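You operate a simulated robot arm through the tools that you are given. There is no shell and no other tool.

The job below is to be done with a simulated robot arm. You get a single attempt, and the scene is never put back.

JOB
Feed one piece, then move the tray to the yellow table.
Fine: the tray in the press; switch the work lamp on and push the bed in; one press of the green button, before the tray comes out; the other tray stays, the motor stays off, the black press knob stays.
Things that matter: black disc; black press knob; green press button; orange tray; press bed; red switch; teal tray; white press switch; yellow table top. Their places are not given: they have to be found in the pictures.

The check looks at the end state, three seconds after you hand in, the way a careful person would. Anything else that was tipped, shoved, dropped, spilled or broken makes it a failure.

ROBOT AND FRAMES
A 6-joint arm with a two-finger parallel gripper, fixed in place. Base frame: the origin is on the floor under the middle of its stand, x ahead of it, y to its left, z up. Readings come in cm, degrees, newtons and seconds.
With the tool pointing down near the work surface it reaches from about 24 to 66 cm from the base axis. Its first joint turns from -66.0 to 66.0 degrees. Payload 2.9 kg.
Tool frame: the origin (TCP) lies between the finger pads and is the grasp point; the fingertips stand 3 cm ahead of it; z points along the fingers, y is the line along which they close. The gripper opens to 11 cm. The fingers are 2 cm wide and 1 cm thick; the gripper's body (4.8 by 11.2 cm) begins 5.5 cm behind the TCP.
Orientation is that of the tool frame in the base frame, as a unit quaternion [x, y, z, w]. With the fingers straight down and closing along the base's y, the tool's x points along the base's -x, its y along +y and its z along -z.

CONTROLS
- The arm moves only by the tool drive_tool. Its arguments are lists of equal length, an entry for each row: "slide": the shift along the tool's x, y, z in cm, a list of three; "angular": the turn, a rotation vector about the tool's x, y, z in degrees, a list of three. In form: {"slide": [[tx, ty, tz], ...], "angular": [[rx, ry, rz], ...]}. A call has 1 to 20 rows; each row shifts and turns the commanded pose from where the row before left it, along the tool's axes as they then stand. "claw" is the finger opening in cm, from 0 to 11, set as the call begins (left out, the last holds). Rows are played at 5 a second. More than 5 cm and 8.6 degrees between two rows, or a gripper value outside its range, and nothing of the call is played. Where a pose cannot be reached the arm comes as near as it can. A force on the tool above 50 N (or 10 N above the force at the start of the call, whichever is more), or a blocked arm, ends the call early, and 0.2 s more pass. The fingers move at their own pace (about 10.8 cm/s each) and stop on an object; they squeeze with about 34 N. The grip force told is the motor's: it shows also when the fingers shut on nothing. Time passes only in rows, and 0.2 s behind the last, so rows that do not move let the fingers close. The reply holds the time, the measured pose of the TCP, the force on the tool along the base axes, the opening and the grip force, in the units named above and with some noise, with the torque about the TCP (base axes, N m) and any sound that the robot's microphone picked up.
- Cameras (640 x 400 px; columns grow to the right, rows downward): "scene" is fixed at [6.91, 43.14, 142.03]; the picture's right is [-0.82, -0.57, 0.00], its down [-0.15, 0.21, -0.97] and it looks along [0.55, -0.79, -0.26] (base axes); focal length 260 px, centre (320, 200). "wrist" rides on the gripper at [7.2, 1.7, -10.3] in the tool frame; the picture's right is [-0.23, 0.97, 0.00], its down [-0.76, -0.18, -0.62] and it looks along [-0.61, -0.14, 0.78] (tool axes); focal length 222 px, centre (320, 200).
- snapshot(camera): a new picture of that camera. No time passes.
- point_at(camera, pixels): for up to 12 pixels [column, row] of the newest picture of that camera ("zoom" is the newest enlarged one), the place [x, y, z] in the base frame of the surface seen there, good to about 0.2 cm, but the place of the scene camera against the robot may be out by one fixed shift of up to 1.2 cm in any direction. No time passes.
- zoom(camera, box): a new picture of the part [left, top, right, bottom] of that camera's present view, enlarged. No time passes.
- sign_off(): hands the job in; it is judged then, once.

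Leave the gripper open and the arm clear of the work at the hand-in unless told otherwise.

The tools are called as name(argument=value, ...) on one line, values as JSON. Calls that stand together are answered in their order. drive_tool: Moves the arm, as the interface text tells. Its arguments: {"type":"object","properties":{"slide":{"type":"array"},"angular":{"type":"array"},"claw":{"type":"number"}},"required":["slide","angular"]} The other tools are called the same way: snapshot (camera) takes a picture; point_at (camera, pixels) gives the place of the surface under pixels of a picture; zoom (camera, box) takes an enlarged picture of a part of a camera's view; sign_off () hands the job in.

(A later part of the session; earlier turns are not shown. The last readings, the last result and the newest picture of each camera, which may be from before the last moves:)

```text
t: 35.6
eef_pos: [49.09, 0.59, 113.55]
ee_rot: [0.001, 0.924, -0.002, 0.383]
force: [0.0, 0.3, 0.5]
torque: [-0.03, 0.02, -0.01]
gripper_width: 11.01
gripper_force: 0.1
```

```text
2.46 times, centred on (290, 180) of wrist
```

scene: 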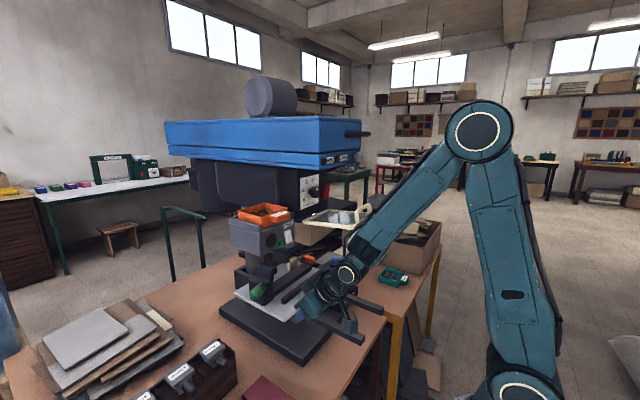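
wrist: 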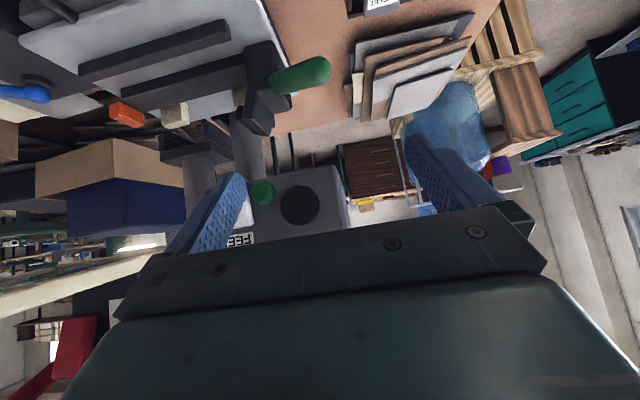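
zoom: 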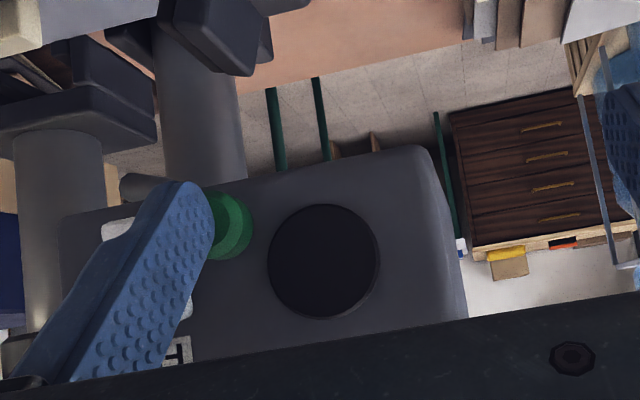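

No contact yet. I go forward in a short call of 0.25-cm rows (0.75 cm), watching for force and a click.

drive_tool(slide=[[-0.177, 0, 0.177], [-0.177, 0, 0.177], [-0.177, 0, 0.177]], angular=[[0, 0, 0], [0, 0, 0], [0, 0, 0]])

```text
t: 36.4
eef_pos: [49.86, 0.68, 113.58]
ee_rot: [0.0, 0.924, 0.0, 0.381]
force: [-0.3, 0.0, -0.2]
torque: [0.03, 0.02, -0.07]
gripper_width: 10.99
gripper_force: 0.1
```

Still no force or click at x=49.86. I go on 0.25 cm at a time.

drive_tool(slide=[[-0.177, 0, 0.177]], angular=[[0, 0, 0]])

```text
t: 36.8
eef_pos: [50.07, 0.62, 113.48]
ee_rot: [0.0, 0.924, 0.0, 0.382]
force: [-1.6, -0.5, -1.4]
torque: [-0.01, 0.03, -0.15]
gripper_width: 11.01
gripper_force: 0.1
```

Contact begins (about -1.6 N in x). I press on 0.2 cm.

drive_tool(slide=[[-0.141, 0, 0.141]], angular=[[0, 0, 0]])

```text
t: 37.2
eef_pos: [50.33, 0.67, 113.45]
ee_rot: [0.0, 0.924, -0.001, 0.382]
force: [-3.6, -1.0, -1.3]
torque: [0.01, 0.01, -0.19]
gripper_width: 10.98
gripper_force: 0.1
heard: click
```

A click: the button has gone in once. I draw straight back 3.5 cm at once and check the FEED face.

drive_tool(slide=[[1.24, 0, -1.24], [1.24, 0, -1.24]], angular=[[0, 0, 0], [0, 0, 0]])

snapshot(camera="wrist")

zoom(camera="wrist", box=[160, 100, 420, 260])

point_at(camera="wrist", pixels=[[261, 192], [258, 186], [300, 205], [250, 215], [248, 205]])

snapshot(camera="scene")

zoom(camera="scene", box=[230, 130, 390, 260])

```text
t: 37.8
eef_pos: [46.68, 0.69, 113.51]
ee_rot: [0.001, 0.924, -0.001, 0.383]
force: [0.3, -0.1, -0.9]
torque: [0.0, -0.01, -0.01]
gripper_width: 11.01
gripper_force: 0.1
```

```text
taken
```

wrist: 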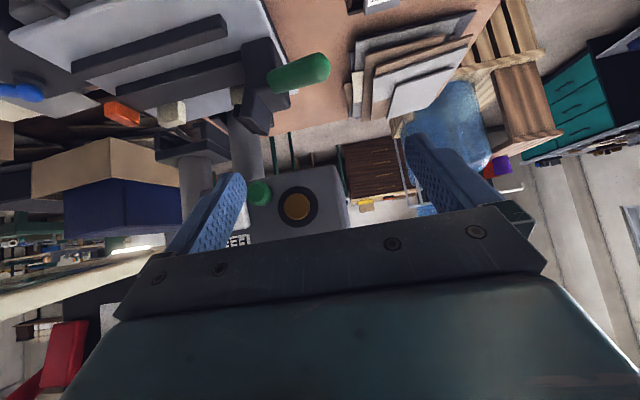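

```text
2.46 times, centred on (290, 180) of wrist
```

zoom: 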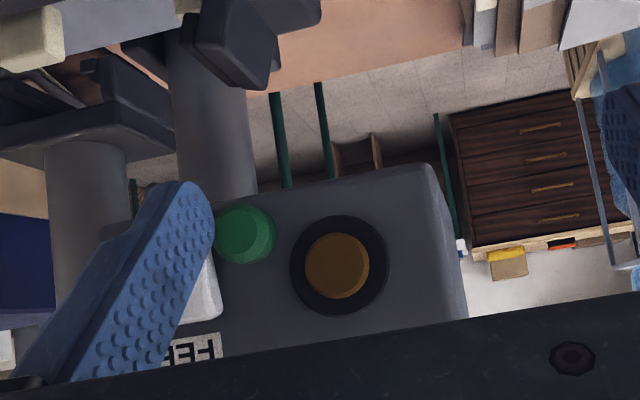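

```text
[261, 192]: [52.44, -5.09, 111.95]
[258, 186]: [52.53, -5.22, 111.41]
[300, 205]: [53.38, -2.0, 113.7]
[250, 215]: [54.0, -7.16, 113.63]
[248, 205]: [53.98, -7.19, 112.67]
```

```text
taken
```

scene: 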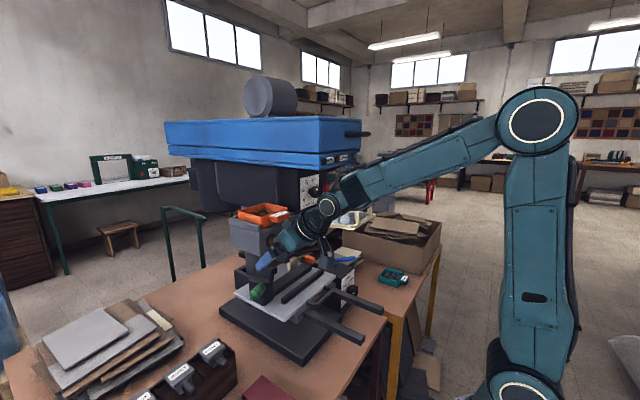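

```text
3.08 times, centred on (310, 195) of scene
```

zoom: 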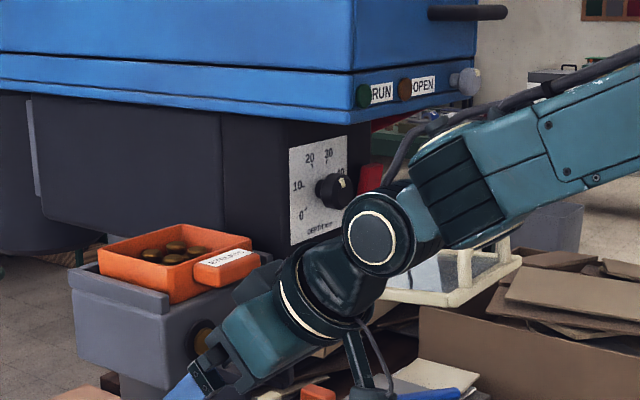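

The disc is a window: it now shows a brass eyelet, so exactly one piece was fed. Next the tray: I back off, rise to z≈121, tilt to 60° so that the hand stays below the beam, and set the fingers 8 cm apart.

drive_tool(slide=[[1.41, 0, -1.41], [-2.65, 0, -2.65], [-2.65, 0, -2.65], [0, 0, 0], [0, 0, 0]], angular=[[0, 0, 0], [0, 0, 0], [0, 0, 0], [0, -7.5, 0], [0, -7.5, 0]], claw=8)

snapshot(camera="wrist")

snapshot(camera="scene")

```text
t: 39.0
eef_pos: [44.89, 0.84, 121.0]
ee_rot: [0.0, 0.866, 0.0, 0.501]
force: [-0.6, 0.3, 0.0]
torque: [-0.01, 0.0, 0.01]
gripper_width: 7.98
gripper_force: 0.2
```

```text
taken
```

wrist: 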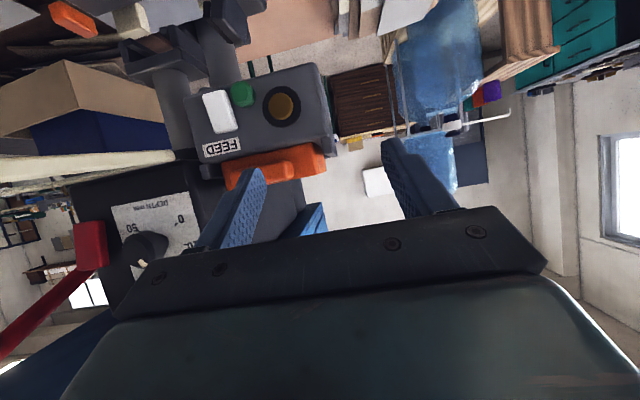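

```text
taken
```

scene: 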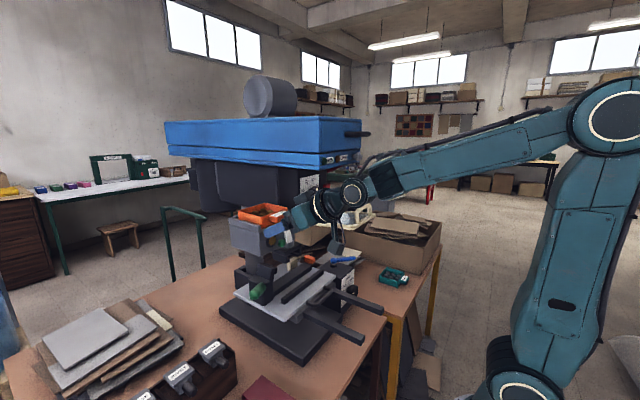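

The 60° pose was reached. From this view I measure the tray's front wall, handle and bottom edge, and the beam's lower edge.

zoom(camera="wrist", box=[180, 70, 350, 210])

point_at(camera="zoom", pixels=[[205, 395], [230, 370], [300, 330], [380, 300], [455, 300], [455, 345], [480, 290], [530, 270], [540, 335], [420, 325], [240, 405], [180, 400]])

point_at(camera="wrist", pixels=[[228, 180], [240, 175], [262, 163], [292, 150], [297, 160], [295, 175], [318, 148], [322, 165], [214, 165], [325, 150], [210, 115], [245, 95]])

```text
2.86 times, centred on (265, 140) of wrist
```

zoom: 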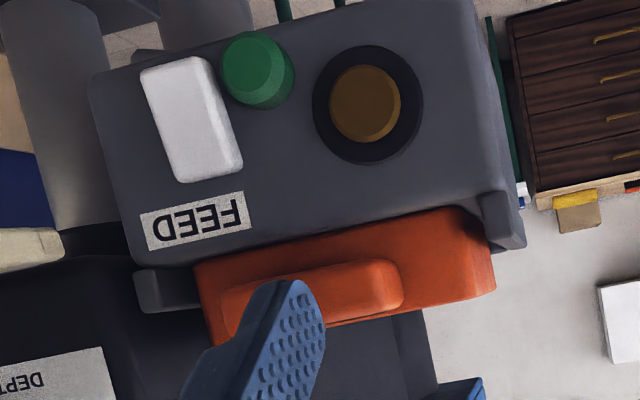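

```text
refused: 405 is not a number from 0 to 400
```

```text
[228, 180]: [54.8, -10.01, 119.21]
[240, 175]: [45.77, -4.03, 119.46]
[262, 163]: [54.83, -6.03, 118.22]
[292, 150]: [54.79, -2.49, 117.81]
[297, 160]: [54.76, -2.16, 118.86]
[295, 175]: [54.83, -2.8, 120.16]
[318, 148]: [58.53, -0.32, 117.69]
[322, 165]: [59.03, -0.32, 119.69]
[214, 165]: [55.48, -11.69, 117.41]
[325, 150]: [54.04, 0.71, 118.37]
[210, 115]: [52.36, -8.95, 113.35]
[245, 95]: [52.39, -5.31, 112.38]
```

I measure the handle itself and the tray's lower edge with fresh pixels in the enlarged view.

point_at(camera="zoom", pixels=[[230, 300], [228, 330], [300, 272], [340, 300], [392, 270], [392, 300], [250, 262], [350, 232], [440, 215], [205, 275], [470, 300], [380, 265]])

point_at(camera="scene", pixels=[[330, 168], [250, 181], [200, 184], [322, 165], [345, 165], [170, 155], [290, 172], [312, 176]])

```text
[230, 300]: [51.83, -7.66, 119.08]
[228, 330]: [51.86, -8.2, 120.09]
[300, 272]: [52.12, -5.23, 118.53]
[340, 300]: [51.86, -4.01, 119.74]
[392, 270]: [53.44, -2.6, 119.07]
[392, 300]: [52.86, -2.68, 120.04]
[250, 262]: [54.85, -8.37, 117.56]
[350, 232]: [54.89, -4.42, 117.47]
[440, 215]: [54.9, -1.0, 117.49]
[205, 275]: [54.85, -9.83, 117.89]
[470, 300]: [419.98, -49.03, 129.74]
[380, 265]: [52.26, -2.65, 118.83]
```

```text
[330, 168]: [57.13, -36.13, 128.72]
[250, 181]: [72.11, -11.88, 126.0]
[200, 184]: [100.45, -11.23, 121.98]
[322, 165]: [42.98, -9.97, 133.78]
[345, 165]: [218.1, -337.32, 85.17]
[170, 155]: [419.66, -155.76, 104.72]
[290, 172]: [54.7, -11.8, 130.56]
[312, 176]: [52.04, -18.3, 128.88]
```

Handle: x 51.7–54.8, y -8.35 to -2.6, z 118.4–120.6; tray front wall at x=54.8, its bottom at about z 117.4. Before grasping I rehearse the carrying path with the empty gripper at the same 60° tilt: rise a bit, then swing left and turn the tool 45° to the right.

drive_tool(slide=[[-2.87, 0.6, -1.02], [-2.87, 0.6, -1.02], [0.667, 1, -1.155], [0.726, 0.817, -1.257], [0.773, 0.621, -1.339], [0.807, 0.414, -1.398], [0.827, 0.2, -1.433], [0.833, -0.018, -1.443]], angular=[[0, 0, 0], [0, 0, 0], [6.495, 0, 3.75], [6.495, 0, 3.75], [6.495, 0, 3.75], [6.495, 0, 3.75], [6.495, 0, 3.75], [6.495, 0, 3.75]])

snapshot(camera="scene")

```text
t: 40.8
eef_pos: [37.85, 7.92, 126.99]
ee_rot: [0.332, 0.8, -0.192, 0.461]
force: [-0.4, 0.4, 0.0]
torque: [-0.06, 0.0, -0.01]
gripper_width: 8.01
gripper_force: 0.0
```

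```text
taken
```

scene: 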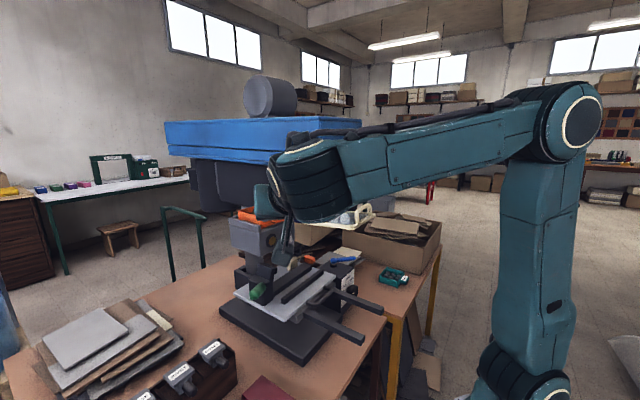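

Reached exactly. I rehearse the descent on the left side to z≈95 at (36,8).

drive_tool(slide=[[3.55, -0.16, 1.85], [3.55, -0.16, 1.85], [3.55, -0.16, 1.85], [3.55, -0.16, 1.85], [3.55, -0.16, 1.85], [3.55, -0.16, 1.85], [3.55, -0.16, 1.85], [3.55, -0.16, 1.85]], angular=[[0, 0, 0], [0, 0, 0], [0, 0, 0], [0, 0, 0], [0, 0, 0], [0, 0, 0], [0, 0, 0], [0, 0, 0]])

snapshot(camera="scene")

snapshot(camera="wrist")

```text
t: 42.6
eef_pos: [35.94, 7.96, 95.04]
ee_rot: [0.332, 0.8, -0.191, 0.462]
force: [0.4, -0.5, -0.2]
torque: [0.03, 0.03, -0.02]
gripper_width: 7.99
gripper_force: 0.1
```

```text
taken
```

scene: 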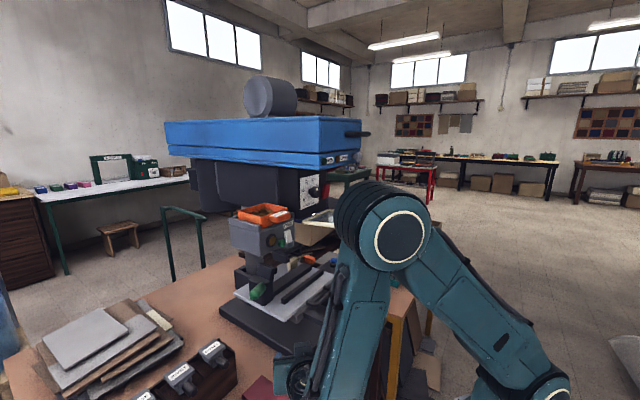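

```text
taken
```

wrist: 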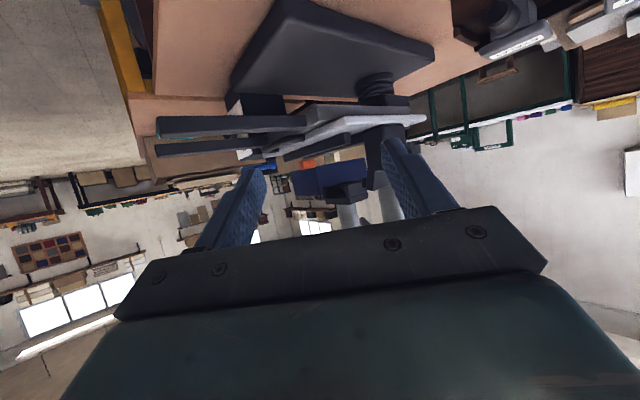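

Reached again. I rehearse the sideways pass in front of the press at z≈95, turning to 80° right.

drive_tool(slide=[[-0.495, -2.12, 0.857], [-0.62, -1.985, 1.075], [-0.737, -1.819, 1.276], [-0.842, -1.626, 1.458], [-0.935, -1.408, 1.62]], angular=[[6.06, 0, 3.5], [6.06, 0, 3.5], [6.06, 0, 3.5], [6.06, 0, 3.5], [6.06, 0, 3.5]])

snapshot(camera="scene")

snapshot(camera="wrist")

```text
t: 43.8
eef_pos: [31.84, -3.17, 95.04]
ee_rot: [0.558, 0.661, -0.324, 0.382]
force: [-0.4, -0.6, -0.6]
torque: [0.0, -0.02, 0.01]
gripper_width: 7.99
gripper_force: 0.1
```

```text
taken
```

scene: 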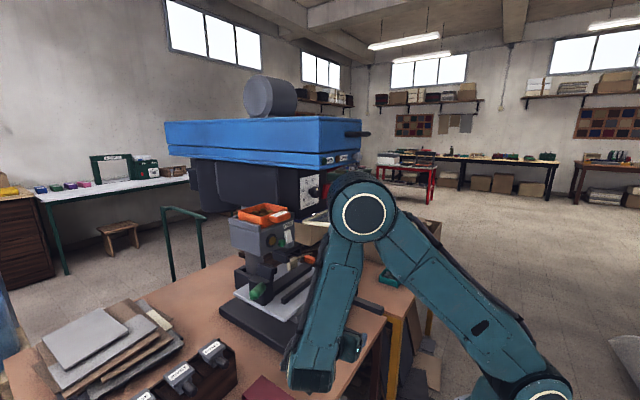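

```text
taken
```

wrist: 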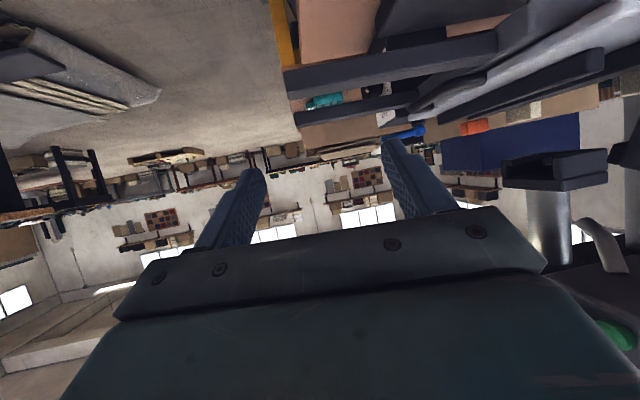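

Works. Next I rehearse the straight pass to y≈-20 with the same turn.

drive_tool(slide=[[-1.674, -0.59, 2.9], [-1.674, -0.59, 2.9], [-1.674, -0.59, 2.9], [-1.674, -0.59, 2.9], [-1.674, -0.59, 2.9]], angular=[[0, 0, 0], [0, 0, 0], [0, 0, 0], [0, 0, 0], [0, 0, 0]])

snapshot(camera="wrist")

snapshot(camera="scene")

```text
t: 45.0
eef_pos: [31.88, -20.09, 95.17]
ee_rot: [0.555, 0.664, -0.321, 0.384]
force: [-0.1, 0.0, 0.1]
torque: [0.01, -0.01, 0.0]
gripper_width: 8.0
gripper_force: 0.1
```

```text
taken
```

wrist: 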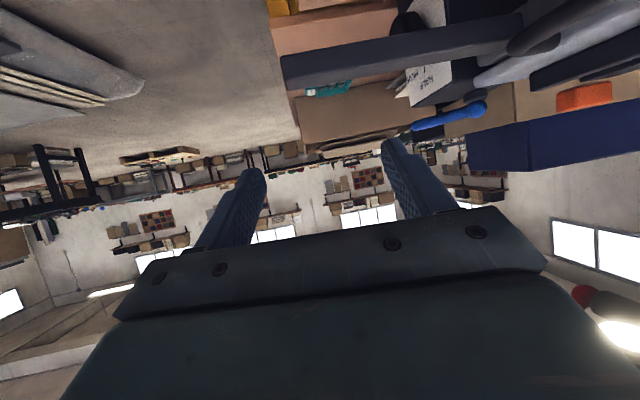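

```text
taken
```

scene: 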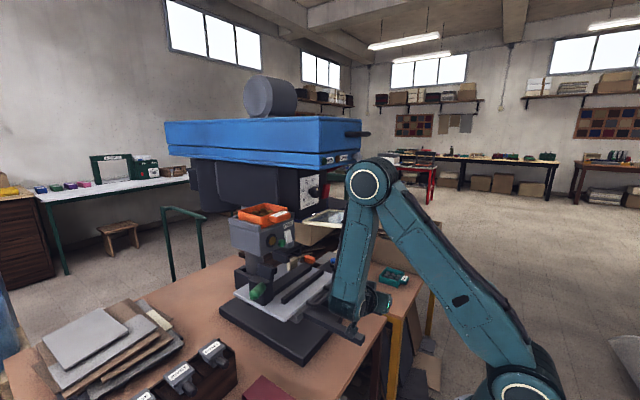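

Fine so far. I rehearse on towards the yellow table: to (33,-35) and then (36.4,-51.4), still at z≈95.

drive_tool(slide=[[-1.496, -0.304, 2.592], [-1.482, -0.512, 2.567], [-1.461, -0.718, 2.53], [-1.432, -0.92, 2.48], [-1.396, -1.117, 2.419], [-1.58, -1.041, 2.739], [-1.562, -1.151, 2.706], [-1.541, -1.259, 2.67], [-1.519, -1.366, 2.63], [-1.494, -1.471, 2.588]], angular=[[-3.464, 0, -2], [-3.464, 0, -2], [-3.464, 0, -2], [-3.464, 0, -2], [-3.464, 0, -2], [-1.732, 0, -1], [-1.732, 0, -1], [-1.732, 0, -1], [-1.732, 0, -1], [-1.732, 0, -1]])

snapshot(camera="wrist")

snapshot(camera="scene")

```text
t: 47.2
eef_pos: [36.42, -51.53, 95.03]
ee_rot: [0.366, 0.784, -0.212, 0.454]
force: [-0.4, 0.2, -0.8]
torque: [-0.01, -0.03, -0.01]
gripper_width: 8.01
gripper_force: 0.1
```

```text
taken
```

wrist: 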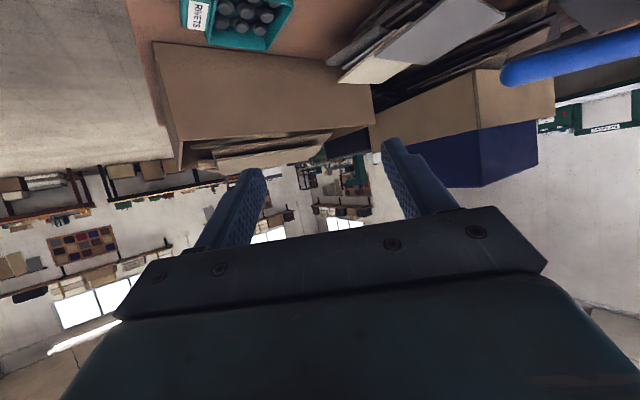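

```text
taken
```

scene: 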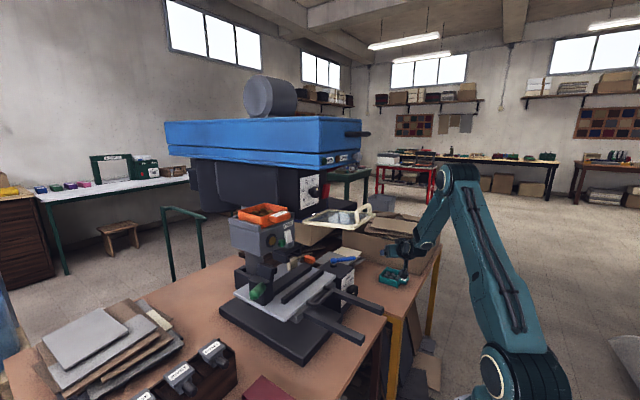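

The whole path is reachable. From here I measure the things near the target spot on the yellow table: teal tray, cardboard box, papers and the blue lever.

point_at(camera="wrist", pixels=[[210, 40], [280, 45], [290, 5], [205, 5], [320, 20], [350, 70], [260, 45], [160, 45], [360, 110], [520, 65], [600, 50], [480, 80]])

zoom(camera="wrist", box=[120, 0, 560, 200])

```text
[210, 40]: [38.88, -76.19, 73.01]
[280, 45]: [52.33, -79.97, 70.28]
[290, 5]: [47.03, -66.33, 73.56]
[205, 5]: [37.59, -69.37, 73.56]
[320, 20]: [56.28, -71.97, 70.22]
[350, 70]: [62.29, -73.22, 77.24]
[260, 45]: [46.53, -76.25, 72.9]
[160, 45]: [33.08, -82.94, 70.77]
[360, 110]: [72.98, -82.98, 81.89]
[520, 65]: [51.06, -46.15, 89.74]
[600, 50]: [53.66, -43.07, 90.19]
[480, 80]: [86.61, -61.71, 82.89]
```

```text
1.45 times, centred on (340, 100) of wrist
```

zoom: 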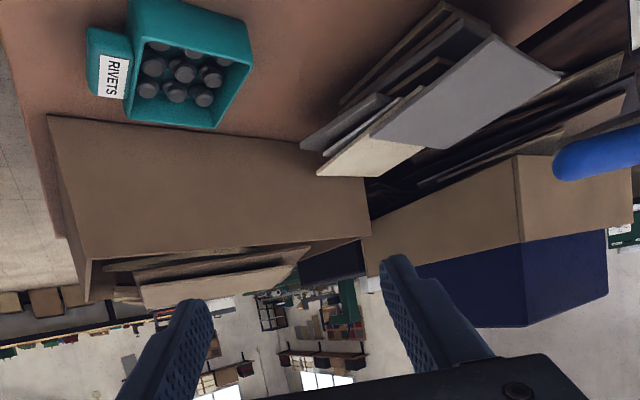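

The teal tray spans x 36–47, y -66 to -76, rim z 73.5; the spot centred about (40.5,-56.3) on the yellow-legged table is bare and has over 3 cm to the teal tray and over 1.5 cm to the table's edge. I rehearse the descent there down to z≈78.

drive_tool(slide=[[3.9, 0.015, 1.74], [3.9, 0.015, 1.74], [3.9, 0.015, 1.74], [3.9, 0.015, 1.74]], angular=[[0, 0, 0], [0, 0, 0], [0, 0, 0], [0, 0, 0]])

snapshot(camera="wrist")

snapshot(camera="scene")

```text
t: 48.2
eef_pos: [35.27, -50.06, 77.97]
ee_rot: [0.366, 0.785, -0.212, 0.453]
force: [0.1, -0.2, 0.4]
torque: [0.01, -0.03, 0.02]
gripper_width: 8.01
gripper_force: 0.1
```

```text
taken
```

wrist: 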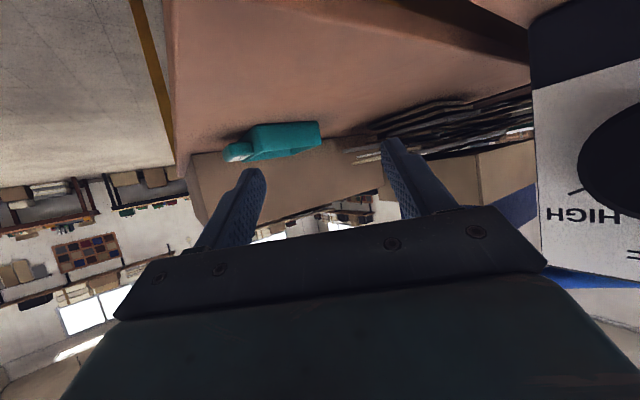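

```text
taken
```

scene: 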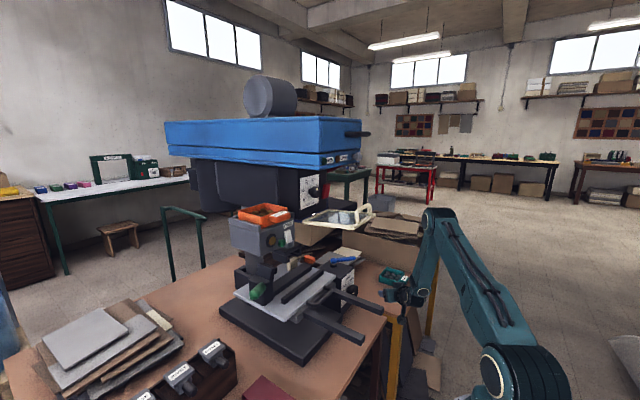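

Reachable. The block marked HIGH at the right of this picture is near; I measure it to be sure the tray clears it.

point_at(camera="wrist", pixels=[[540, 100], [540, 250], [620, 150], [560, 60], [535, 40], [600, 278], [440, 110], [380, 130], [300, 130], [230, 150], [170, 60], [300, 60]])

```text
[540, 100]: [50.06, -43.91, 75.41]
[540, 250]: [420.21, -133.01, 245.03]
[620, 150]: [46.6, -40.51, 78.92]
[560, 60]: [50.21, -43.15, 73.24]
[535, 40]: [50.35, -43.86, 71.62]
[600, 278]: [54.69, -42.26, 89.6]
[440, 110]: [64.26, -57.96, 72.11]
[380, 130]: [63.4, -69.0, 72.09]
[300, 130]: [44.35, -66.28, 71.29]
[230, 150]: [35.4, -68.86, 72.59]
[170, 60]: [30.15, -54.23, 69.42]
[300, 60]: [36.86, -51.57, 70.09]
```

All clear. I go back along the same path in reverse: up, then past the press front to y≈-3.

drive_tool(slide=[[-3.9, -0.015, -1.74], [-3.9, -0.015, -1.74], [-3.9, -0.015, -1.74], [-3.9, -0.015, -1.74], [1.467, 1.575, -2.541], [1.494, 1.471, -2.588], [1.519, 1.366, -2.63], [1.541, 1.259, -2.67], [1.562, 1.151, -2.706], [1.354, 1.31, -2.345], [1.396, 1.117, -2.419], [1.432, 0.92, -2.48], [1.461, 0.718, -2.53], [1.482, 0.512, -2.567], [1.674, 0.59, -2.9], [1.674, 0.59, -2.9], [1.674, 0.59, -2.9], [1.674, 0.59, -2.9], [1.674, 0.59, -2.9]], angular=[[0, 0, 0], [0, 0, 0], [0, 0, 0], [0, 0, 0], [1.732, 0, 1], [1.732, 0, 1], [1.732, 0, 1], [1.732, 0, 1], [1.732, 0, 1], [3.464, 0, 2], [3.464, 0, 2], [3.464, 0, 2], [3.464, 0, 2], [3.464, 0, 2], [0, 0, 0], [0, 0, 0], [0, 0, 0], [0, 0, 0], [0, 0, 0]])

```text
t: 52.2
eef_pos: [32.01, -3.05, 94.98]
ee_rot: [0.557, 0.662, -0.323, 0.383]
force: [-0.3, 0.0, -0.4]
torque: [0.03, -0.02, -0.01]
gripper_width: 8.01
gripper_force: 0.1
```

At (32,-3,95) as planned. Now back to the left side, up to z≈127, and turn straight ahead again to (46,2,127).

drive_tool(slide=[[1.014, 1.17, -1.756], [0.935, 1.408, -1.62], [0.842, 1.626, -1.458], [0.737, 1.819, -1.276], [0.62, 1.985, -1.075], [-3.55, 0.16, -1.85], [-3.55, 0.16, -1.85], [-3.55, 0.16, -1.85], [-3.55, 0.16, -1.85], [-3.55, 0.16, -1.85], [-3.55, 0.16, -1.85], [-3.55, 0.16, -1.85], [-3.55, 0.16, -1.85], [-0.825, 0.236, 1.429], [-0.833, 0.018, 1.443], [-0.827, -0.2, 1.433], [-0.807, -0.414, 1.398], [-0.773, -0.621, 1.339], [-0.726, -0.817, 1.257]], angular=[[-6.06, 0, -3.5], [-6.06, 0, -3.5], [-6.06, 0, -3.5], [-6.06, 0, -3.5], [-6.06, 0, -3.5], [0, 0, 0], [0, 0, 0], [0, 0, 0], [0, 0, 0], [0, 0, 0], [0, 0, 0], [0, 0, 0], [0, 0, 0], [-6.495, 0, -3.75], [-6.495, 0, -3.75], [-6.495, 0, -3.75], [-6.495, 0, -3.75], [-6.495, 0, -3.75], [-6.495, 0, -3.75]])

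snapshot(camera="wrist")

snapshot(camera="scene")

```text
t: 56.2
eef_pos: [46.06, 1.97, 127.01]
ee_rot: [0.0, 0.866, -0.001, 0.501]
force: [-0.8, -0.7, 1.1]
torque: [0.03, -0.01, 0.02]
gripper_width: 8.0
gripper_force: 0.1
```

```text
taken
```

wrist: 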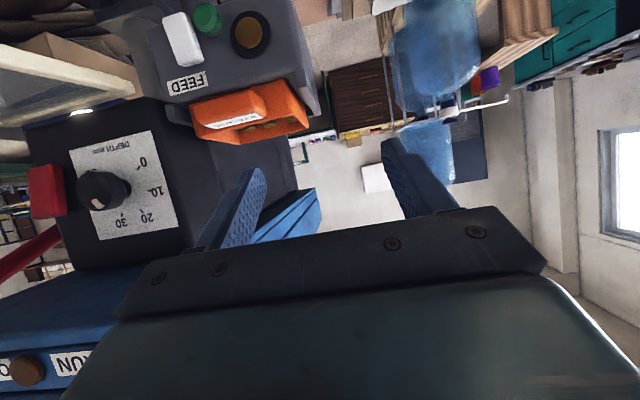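

```text
taken
```

scene: 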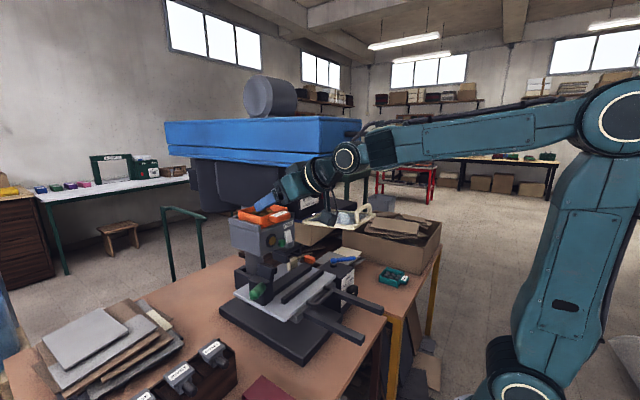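

Good view of the tray. I enlarge it and measure rim, floor and handle once more.

zoom(camera="wrist", box=[170, 60, 330, 170])

point_at(camera="zoom", pixels=[[140, 205], [250, 215], [370, 140], [380, 180], [100, 180], [90, 200], [330, 290], [250, 300], [380, 270], [500, 250], [548, 235], [510, 150]])

zoom(camera="scene", box=[225, 190, 315, 250])

```text
3.64 times, centred on (250, 115) of wrist
```

zoom: 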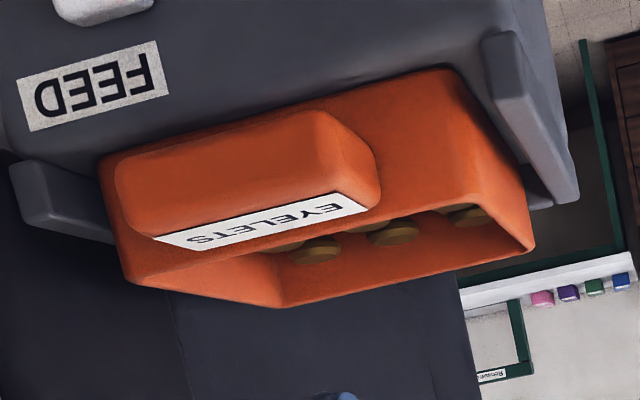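

```text
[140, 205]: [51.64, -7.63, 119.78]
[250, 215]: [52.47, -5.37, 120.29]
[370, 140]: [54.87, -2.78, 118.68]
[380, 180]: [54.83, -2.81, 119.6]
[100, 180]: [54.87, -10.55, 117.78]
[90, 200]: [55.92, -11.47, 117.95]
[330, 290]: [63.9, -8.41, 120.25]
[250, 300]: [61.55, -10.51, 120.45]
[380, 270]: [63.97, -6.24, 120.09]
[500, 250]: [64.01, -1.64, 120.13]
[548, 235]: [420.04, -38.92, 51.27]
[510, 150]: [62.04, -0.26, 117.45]
```

```text
6.67 times, centred on (270, 220) of scene
```

zoom: 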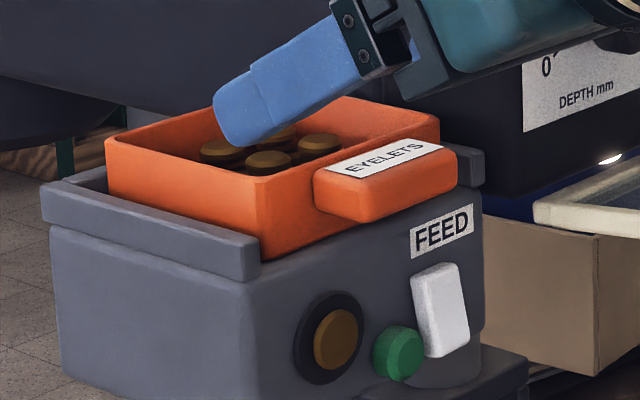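

Tray centre is at y≈-5.45 and the lamp glow is still on. I move to the pre-grasp at (45,-5.45,120.5) with fingers 8 cm apart.

drive_tool(slide=[[2.05, -2.48, 0.78], [2.05, -2.48, 0.78], [2.05, -2.48, 0.78]], angular=[[0, 0, 0], [0, 0, 0], [0, 0, 0]])

snapshot(camera="wrist")

zoom(camera="wrist", box=[180, 60, 440, 230])

snapshot(camera="scene")

zoom(camera="scene", box=[230, 130, 390, 250])

```text
t: 57.0
eef_pos: [44.91, -5.49, 120.63]
ee_rot: [0.0, 0.866, 0.0, 0.5]
force: [1.2, 0.6, -0.1]
torque: [-0.01, 0.0, 0.01]
gripper_width: 8.01
gripper_force: 0.1
```

```text
taken
```

wrist: 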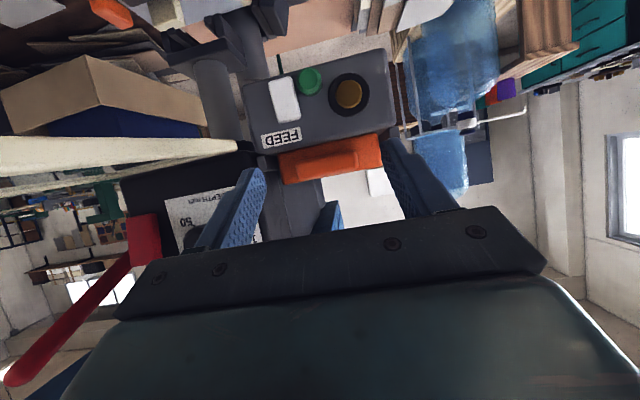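

```text
2.35 times, centred on (310, 145) of wrist
```

zoom: 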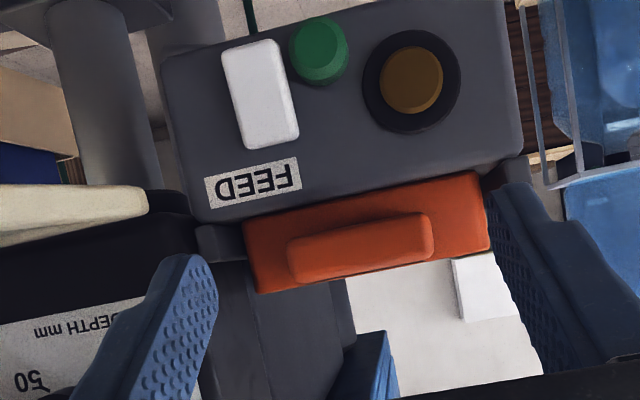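

```text
taken
```

scene: 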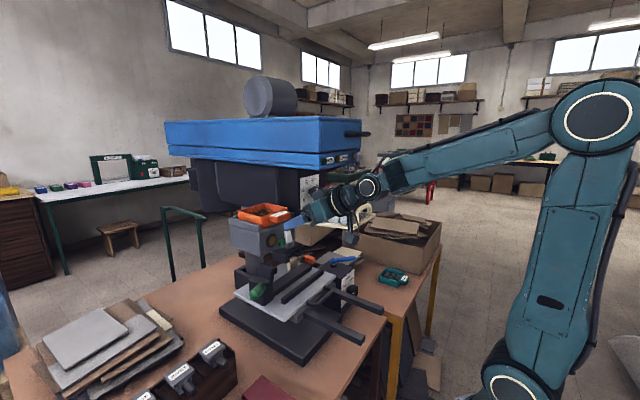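

```text
3.33 times, centred on (310, 190) of scene
```

zoom: 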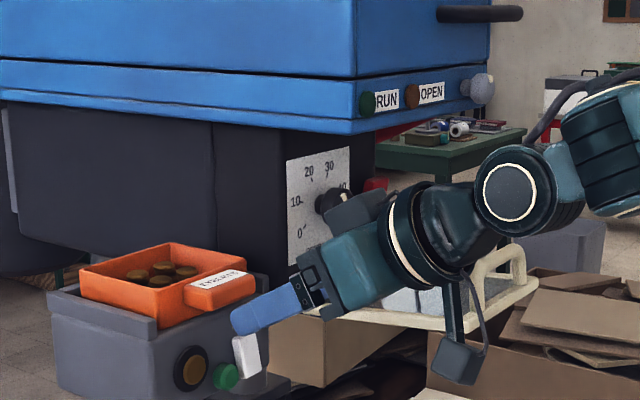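

Aligned; the hand is below the beam and left of the depth knob. I advance straight in +x by 6.5 cm so that the fingers straddle the handle.

drive_tool(slide=[[-0.82, 0, 1.42], [-0.82, 0, 1.42], [-0.82, 0, 1.42], [-0.75, 0, 1.3]], angular=[[0, 0, 0], [0, 0, 0], [0, 0, 0], [0, 0, 0]])

snapshot(camera="wrist")

zoom(camera="wrist", box=[180, 60, 440, 230])

zoom(camera="scene", box=[230, 150, 390, 250])

```text
t: 58.0
eef_pos: [51.17, -5.51, 120.56]
ee_rot: [0.0, 0.866, 0.0, 0.5]
force: [-0.4, 0.1, 0.2]
torque: [0.01, 0.01, -0.03]
gripper_width: 8.0
gripper_force: 0.0
```

```text
taken
```

wrist: 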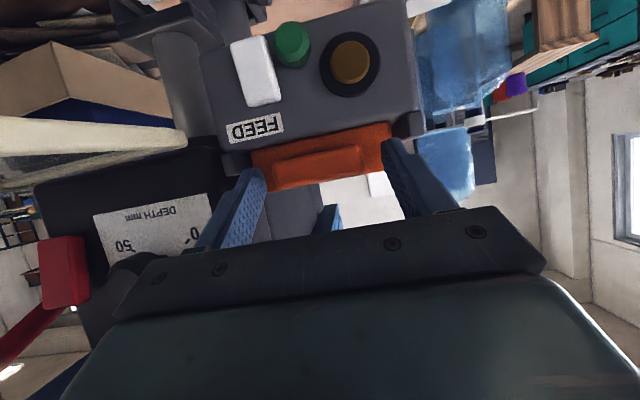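

```text
2.35 times, centred on (310, 145) of wrist
```

zoom: 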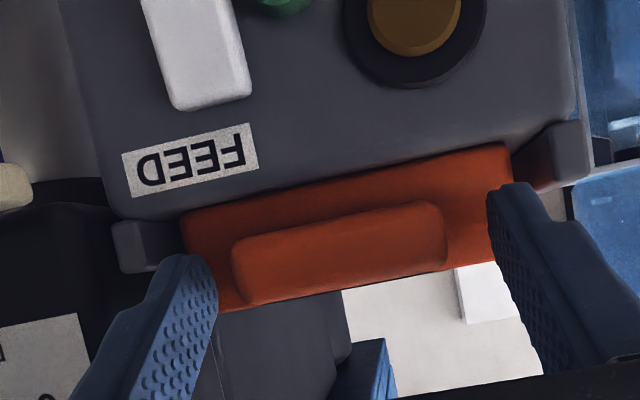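

```text
4.00 times, centred on (310, 200) of scene
```

zoom: 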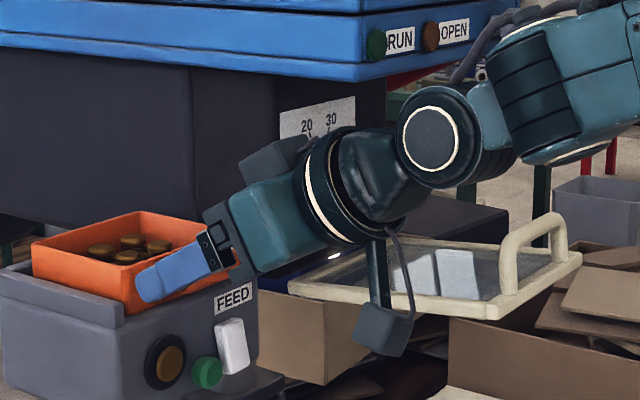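

The fingers stand either side of the handle. I check the finger-tip depth against the tray's front wall (x=54.8).

point_at(camera="zoom", pixels=[[40, 130]])

point_at(camera="wrist", pixels=[[262, 172], [258, 175], [255, 185], [388, 142], [392, 150], [395, 165], [300, 165], [350, 155], [275, 175], [362, 160]])

```text
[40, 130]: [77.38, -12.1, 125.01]
```

```text
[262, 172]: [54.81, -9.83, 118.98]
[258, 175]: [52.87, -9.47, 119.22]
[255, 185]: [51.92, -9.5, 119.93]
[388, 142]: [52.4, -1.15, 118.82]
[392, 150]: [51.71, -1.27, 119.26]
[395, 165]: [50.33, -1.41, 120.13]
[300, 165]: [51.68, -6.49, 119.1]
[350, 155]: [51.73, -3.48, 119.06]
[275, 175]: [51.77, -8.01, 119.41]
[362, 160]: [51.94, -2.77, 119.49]
```

There is 0.6 cm spare; I go 0.4 cm deeper, then close on the handle.

drive_tool(slide=[[-0.2, 0, 0.346]], angular=[[0, 0, 0]])

drive_tool(slide=[[0, 0, 0], [0, 0, 0], [0, 0, 0], [0, 0, 0]], angular=[[0, 0, 0], [0, 0, 0], [0, 0, 0], [0, 0, 0]], claw=0)

snapshot(camera="wrist")

zoom(camera="wrist", box=[180, 60, 440, 230])

```text
t: 58.4
eef_pos: [51.69, -5.45, 120.57]
ee_rot: [0.001, 0.866, -0.001, 0.5]
force: [-0.2, -1.1, 0.6]
torque: [0.0, 0.02, 0.05]
gripper_width: 8.0
gripper_force: 0.0
```

```text
t: 59.4
eef_pos: [51.55, -5.51, 120.62]
ee_rot: [0.0, 0.866, 0.0, 0.5]
force: [0.0, 0.0, 0.7]
torque: [0.02, 0.03, 0.04]
gripper_width: 5.55
gripper_force: 34.4
```

```text
taken
```

wrist: 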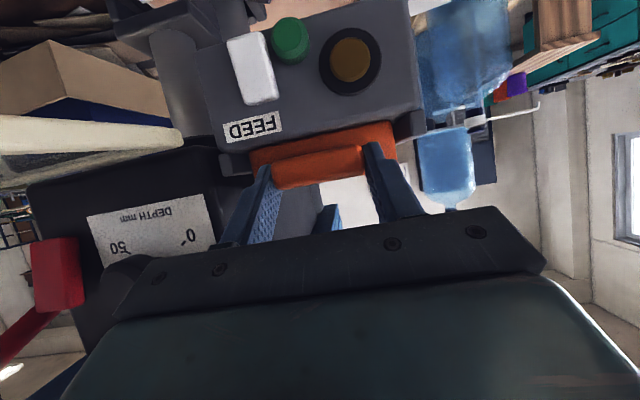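

```text
2.35 times, centred on (310, 145) of wrist
```

zoom: 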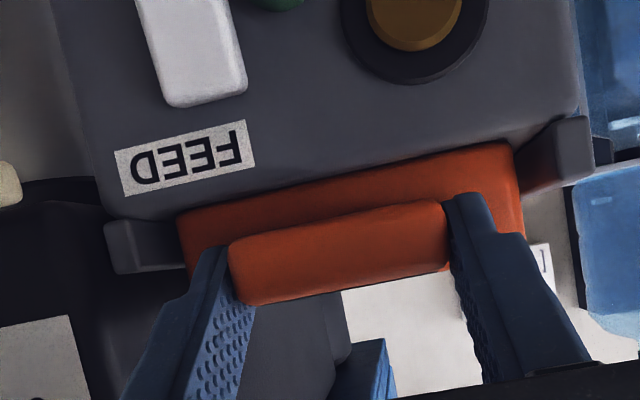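

Gripped: opening 5.55 cm at 34 N. I lift 0.6 cm and check weight and whether the tray stays level.

drive_tool(slide=[[-0.26, 0, -0.15], [-0.26, 0, -0.15]], angular=[[0, 0, 0], [0, 0, 0]])

zoom(camera="scene", box=[225, 170, 345, 250])

snapshot(camera="wrist")

zoom(camera="wrist", box=[180, 60, 440, 230])

```text
t: 60.0
eef_pos: [51.63, -5.46, 121.04]
ee_rot: [0.0, 0.866, -0.001, 0.5]
force: [0.5, 1.0, -1.2]
torque: [-0.01, 0.1, 0.02]
gripper_width: 5.56
gripper_force: 34.1
```

```text
5.00 times, centred on (285, 210) of scene
```

zoom: 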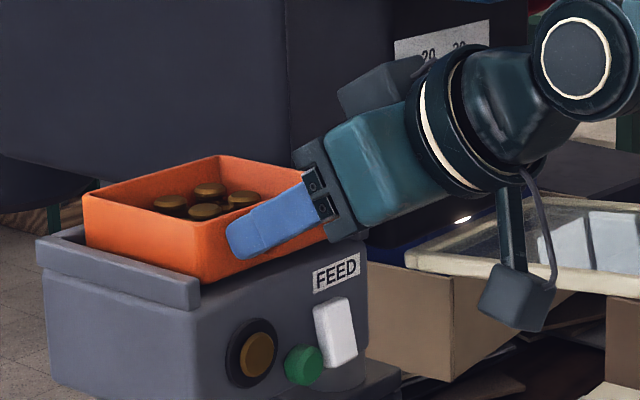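

```text
taken
```

wrist: 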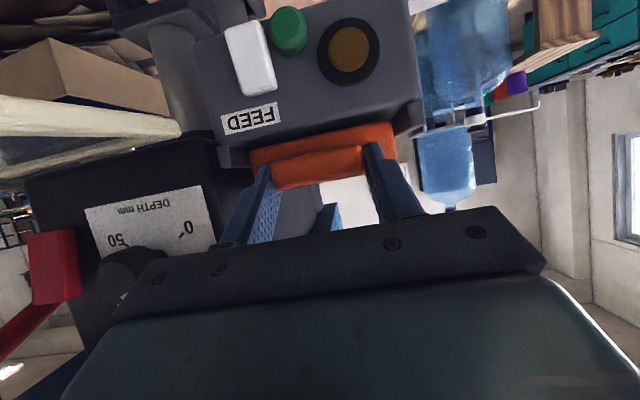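

```text
2.35 times, centred on (310, 145) of wrist
```

zoom: 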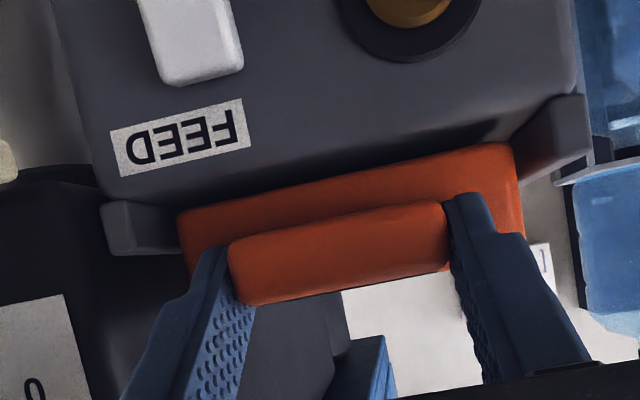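

The tray is up (about 0.2 kg, a shadow gap shows under it) and level. I pull it straight back 5.6 cm between the rails.

drive_tool(slide=[[0.5, 0, -0.866], [0.6, 0, -1.04], [0.6, 0, -1.04], [0.6, 0, -1.04], [0.5, 0, -0.866]], angular=[[0, 0, 0], [0, 0, 0], [0, 0, 0], [0, 0, 0], [0, 0, 0]])

snapshot(camera="wrist")

snapshot(camera="scene")

zoom(camera="scene", box=[225, 150, 385, 250])

```text
t: 61.2
eef_pos: [45.98, -5.47, 121.05]
ee_rot: [-0.001, 0.866, 0.0, 0.5]
force: [-0.3, -0.2, -1.5]
torque: [-0.01, 0.11, -0.01]
gripper_width: 5.59
gripper_force: 33.8
```

```text
taken
```

wrist: 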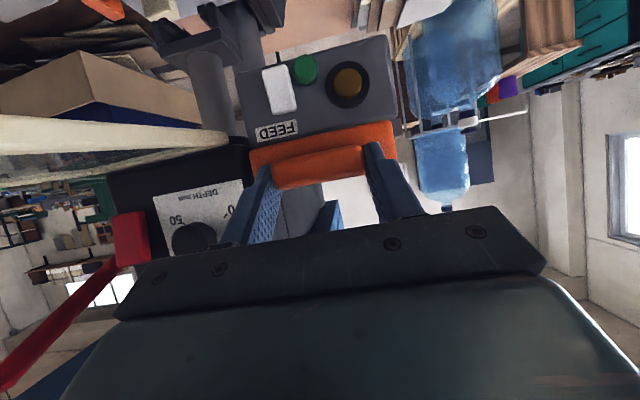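

```text
taken
```

scene: 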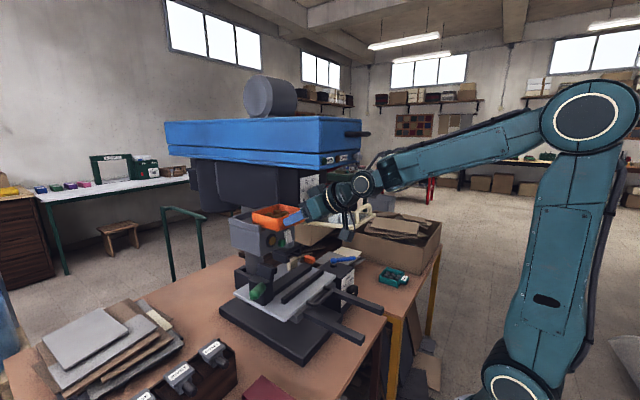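

```text
4.00 times, centred on (305, 200) of scene
```

zoom: 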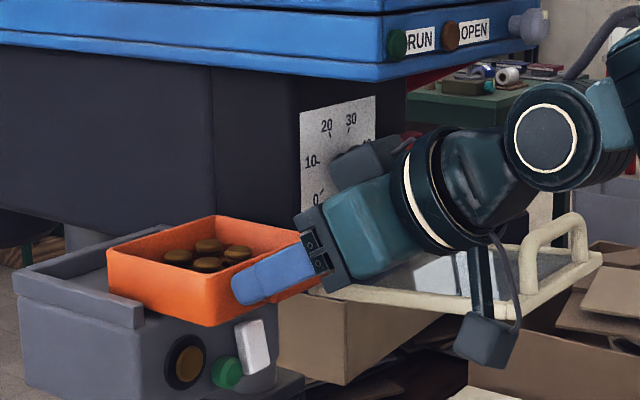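

The tray comes out level with the eyelets in place. I lift it clear of the rails and move left to (46,2,127) at gentle speed.

drive_tool(slide=[[-0.87, 0, -0.5], [-1.3, 0, -0.75], [-0.65, 1.25, -0.375], [-0.65, 1.6, -0.375], [-0.65, 1.6, -0.375], [-0.65, 1.6, -0.375], [-0.4, 1.4, -0.23]], angular=[[0, 0, 0], [0, 0, 0], [0, 0, 0], [0, 0, 0], [0, 0, 0], [0, 0, 0], [0, 0, 0]])

snapshot(camera="wrist")

zoom(camera="scene", box=[225, 130, 385, 250])

```text
t: 62.8
eef_pos: [46.08, 2.02, 127.13]
ee_rot: [0.0, 0.866, 0.0, 0.5]
force: [-0.6, -0.1, -1.4]
torque: [-0.01, 0.09, 0.0]
gripper_width: 5.55
gripper_force: 34.2
```

```text
taken
```

wrist: 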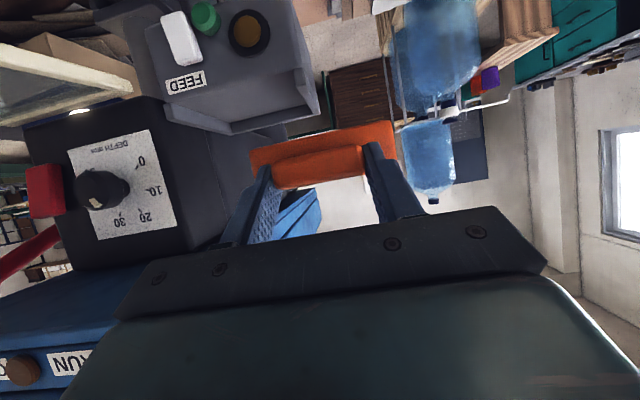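

```text
3.33 times, centred on (305, 190) of scene
```

zoom: 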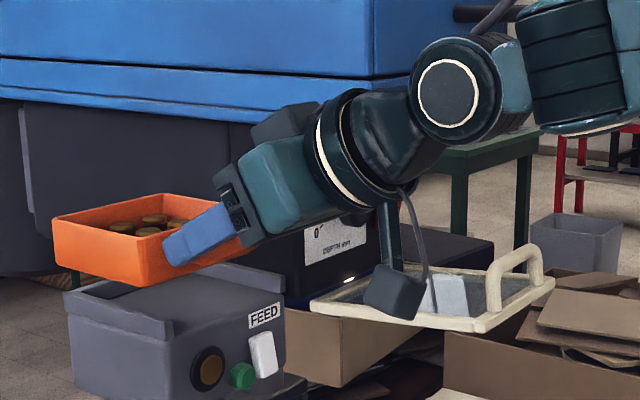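

Tray level, grip steady (5.55 cm, 34 N). I run the rehearsed swing at half speed: to (38,8,127) turned 45° right.

drive_tool(slide=[[0.333, 0.5, -0.577], [0.349, 0.455, -0.604], [0.363, 0.409, -0.629], [0.376, 0.36, -0.651], [0.387, 0.31, -0.67], [0.396, 0.259, -0.686], [0.404, 0.207, -0.699], [0.41, 0.154, -0.709], [0.414, 0.1, -0.716], [0.416, 0.045, -0.721], [0.417, -0.009, -0.722], [0.416, -0.064, -0.72]], angular=[[3.248, 0, 1.875], [3.248, 0, 1.875], [3.248, 0, 1.875], [3.248, 0, 1.875], [3.248, 0, 1.875], [3.248, 0, 1.875], [3.248, 0, 1.875], [3.248, 0, 1.875], [3.248, 0, 1.875], [3.248, 0, 1.875], [3.248, 0, 1.875], [3.248, 0, 1.875]])

snapshot(camera="wrist")

snapshot(camera="scene")

```text
t: 65.4
eef_pos: [37.89, 8.01, 126.98]
ee_rot: [0.333, 0.799, -0.193, 0.462]
force: [0.1, 1.3, -1.3]
torque: [0.12, 0.11, -0.01]
gripper_width: 5.54
gripper_force: 34.0
```

```text
taken
```

wrist: 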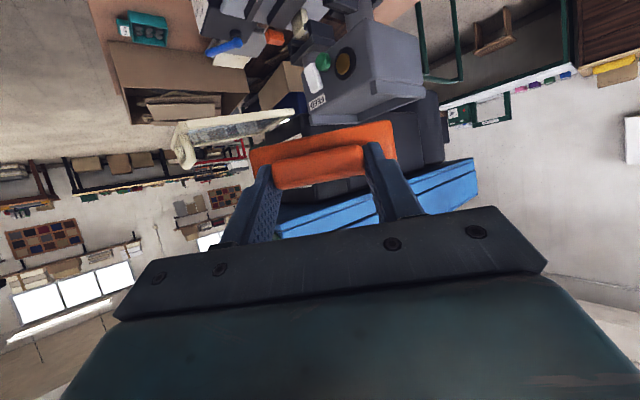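

```text
taken
```

scene: 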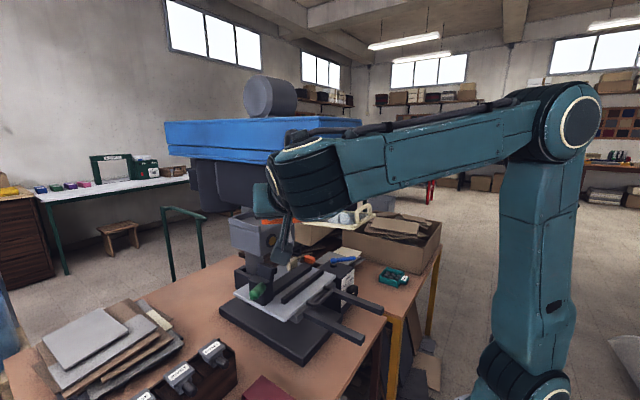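

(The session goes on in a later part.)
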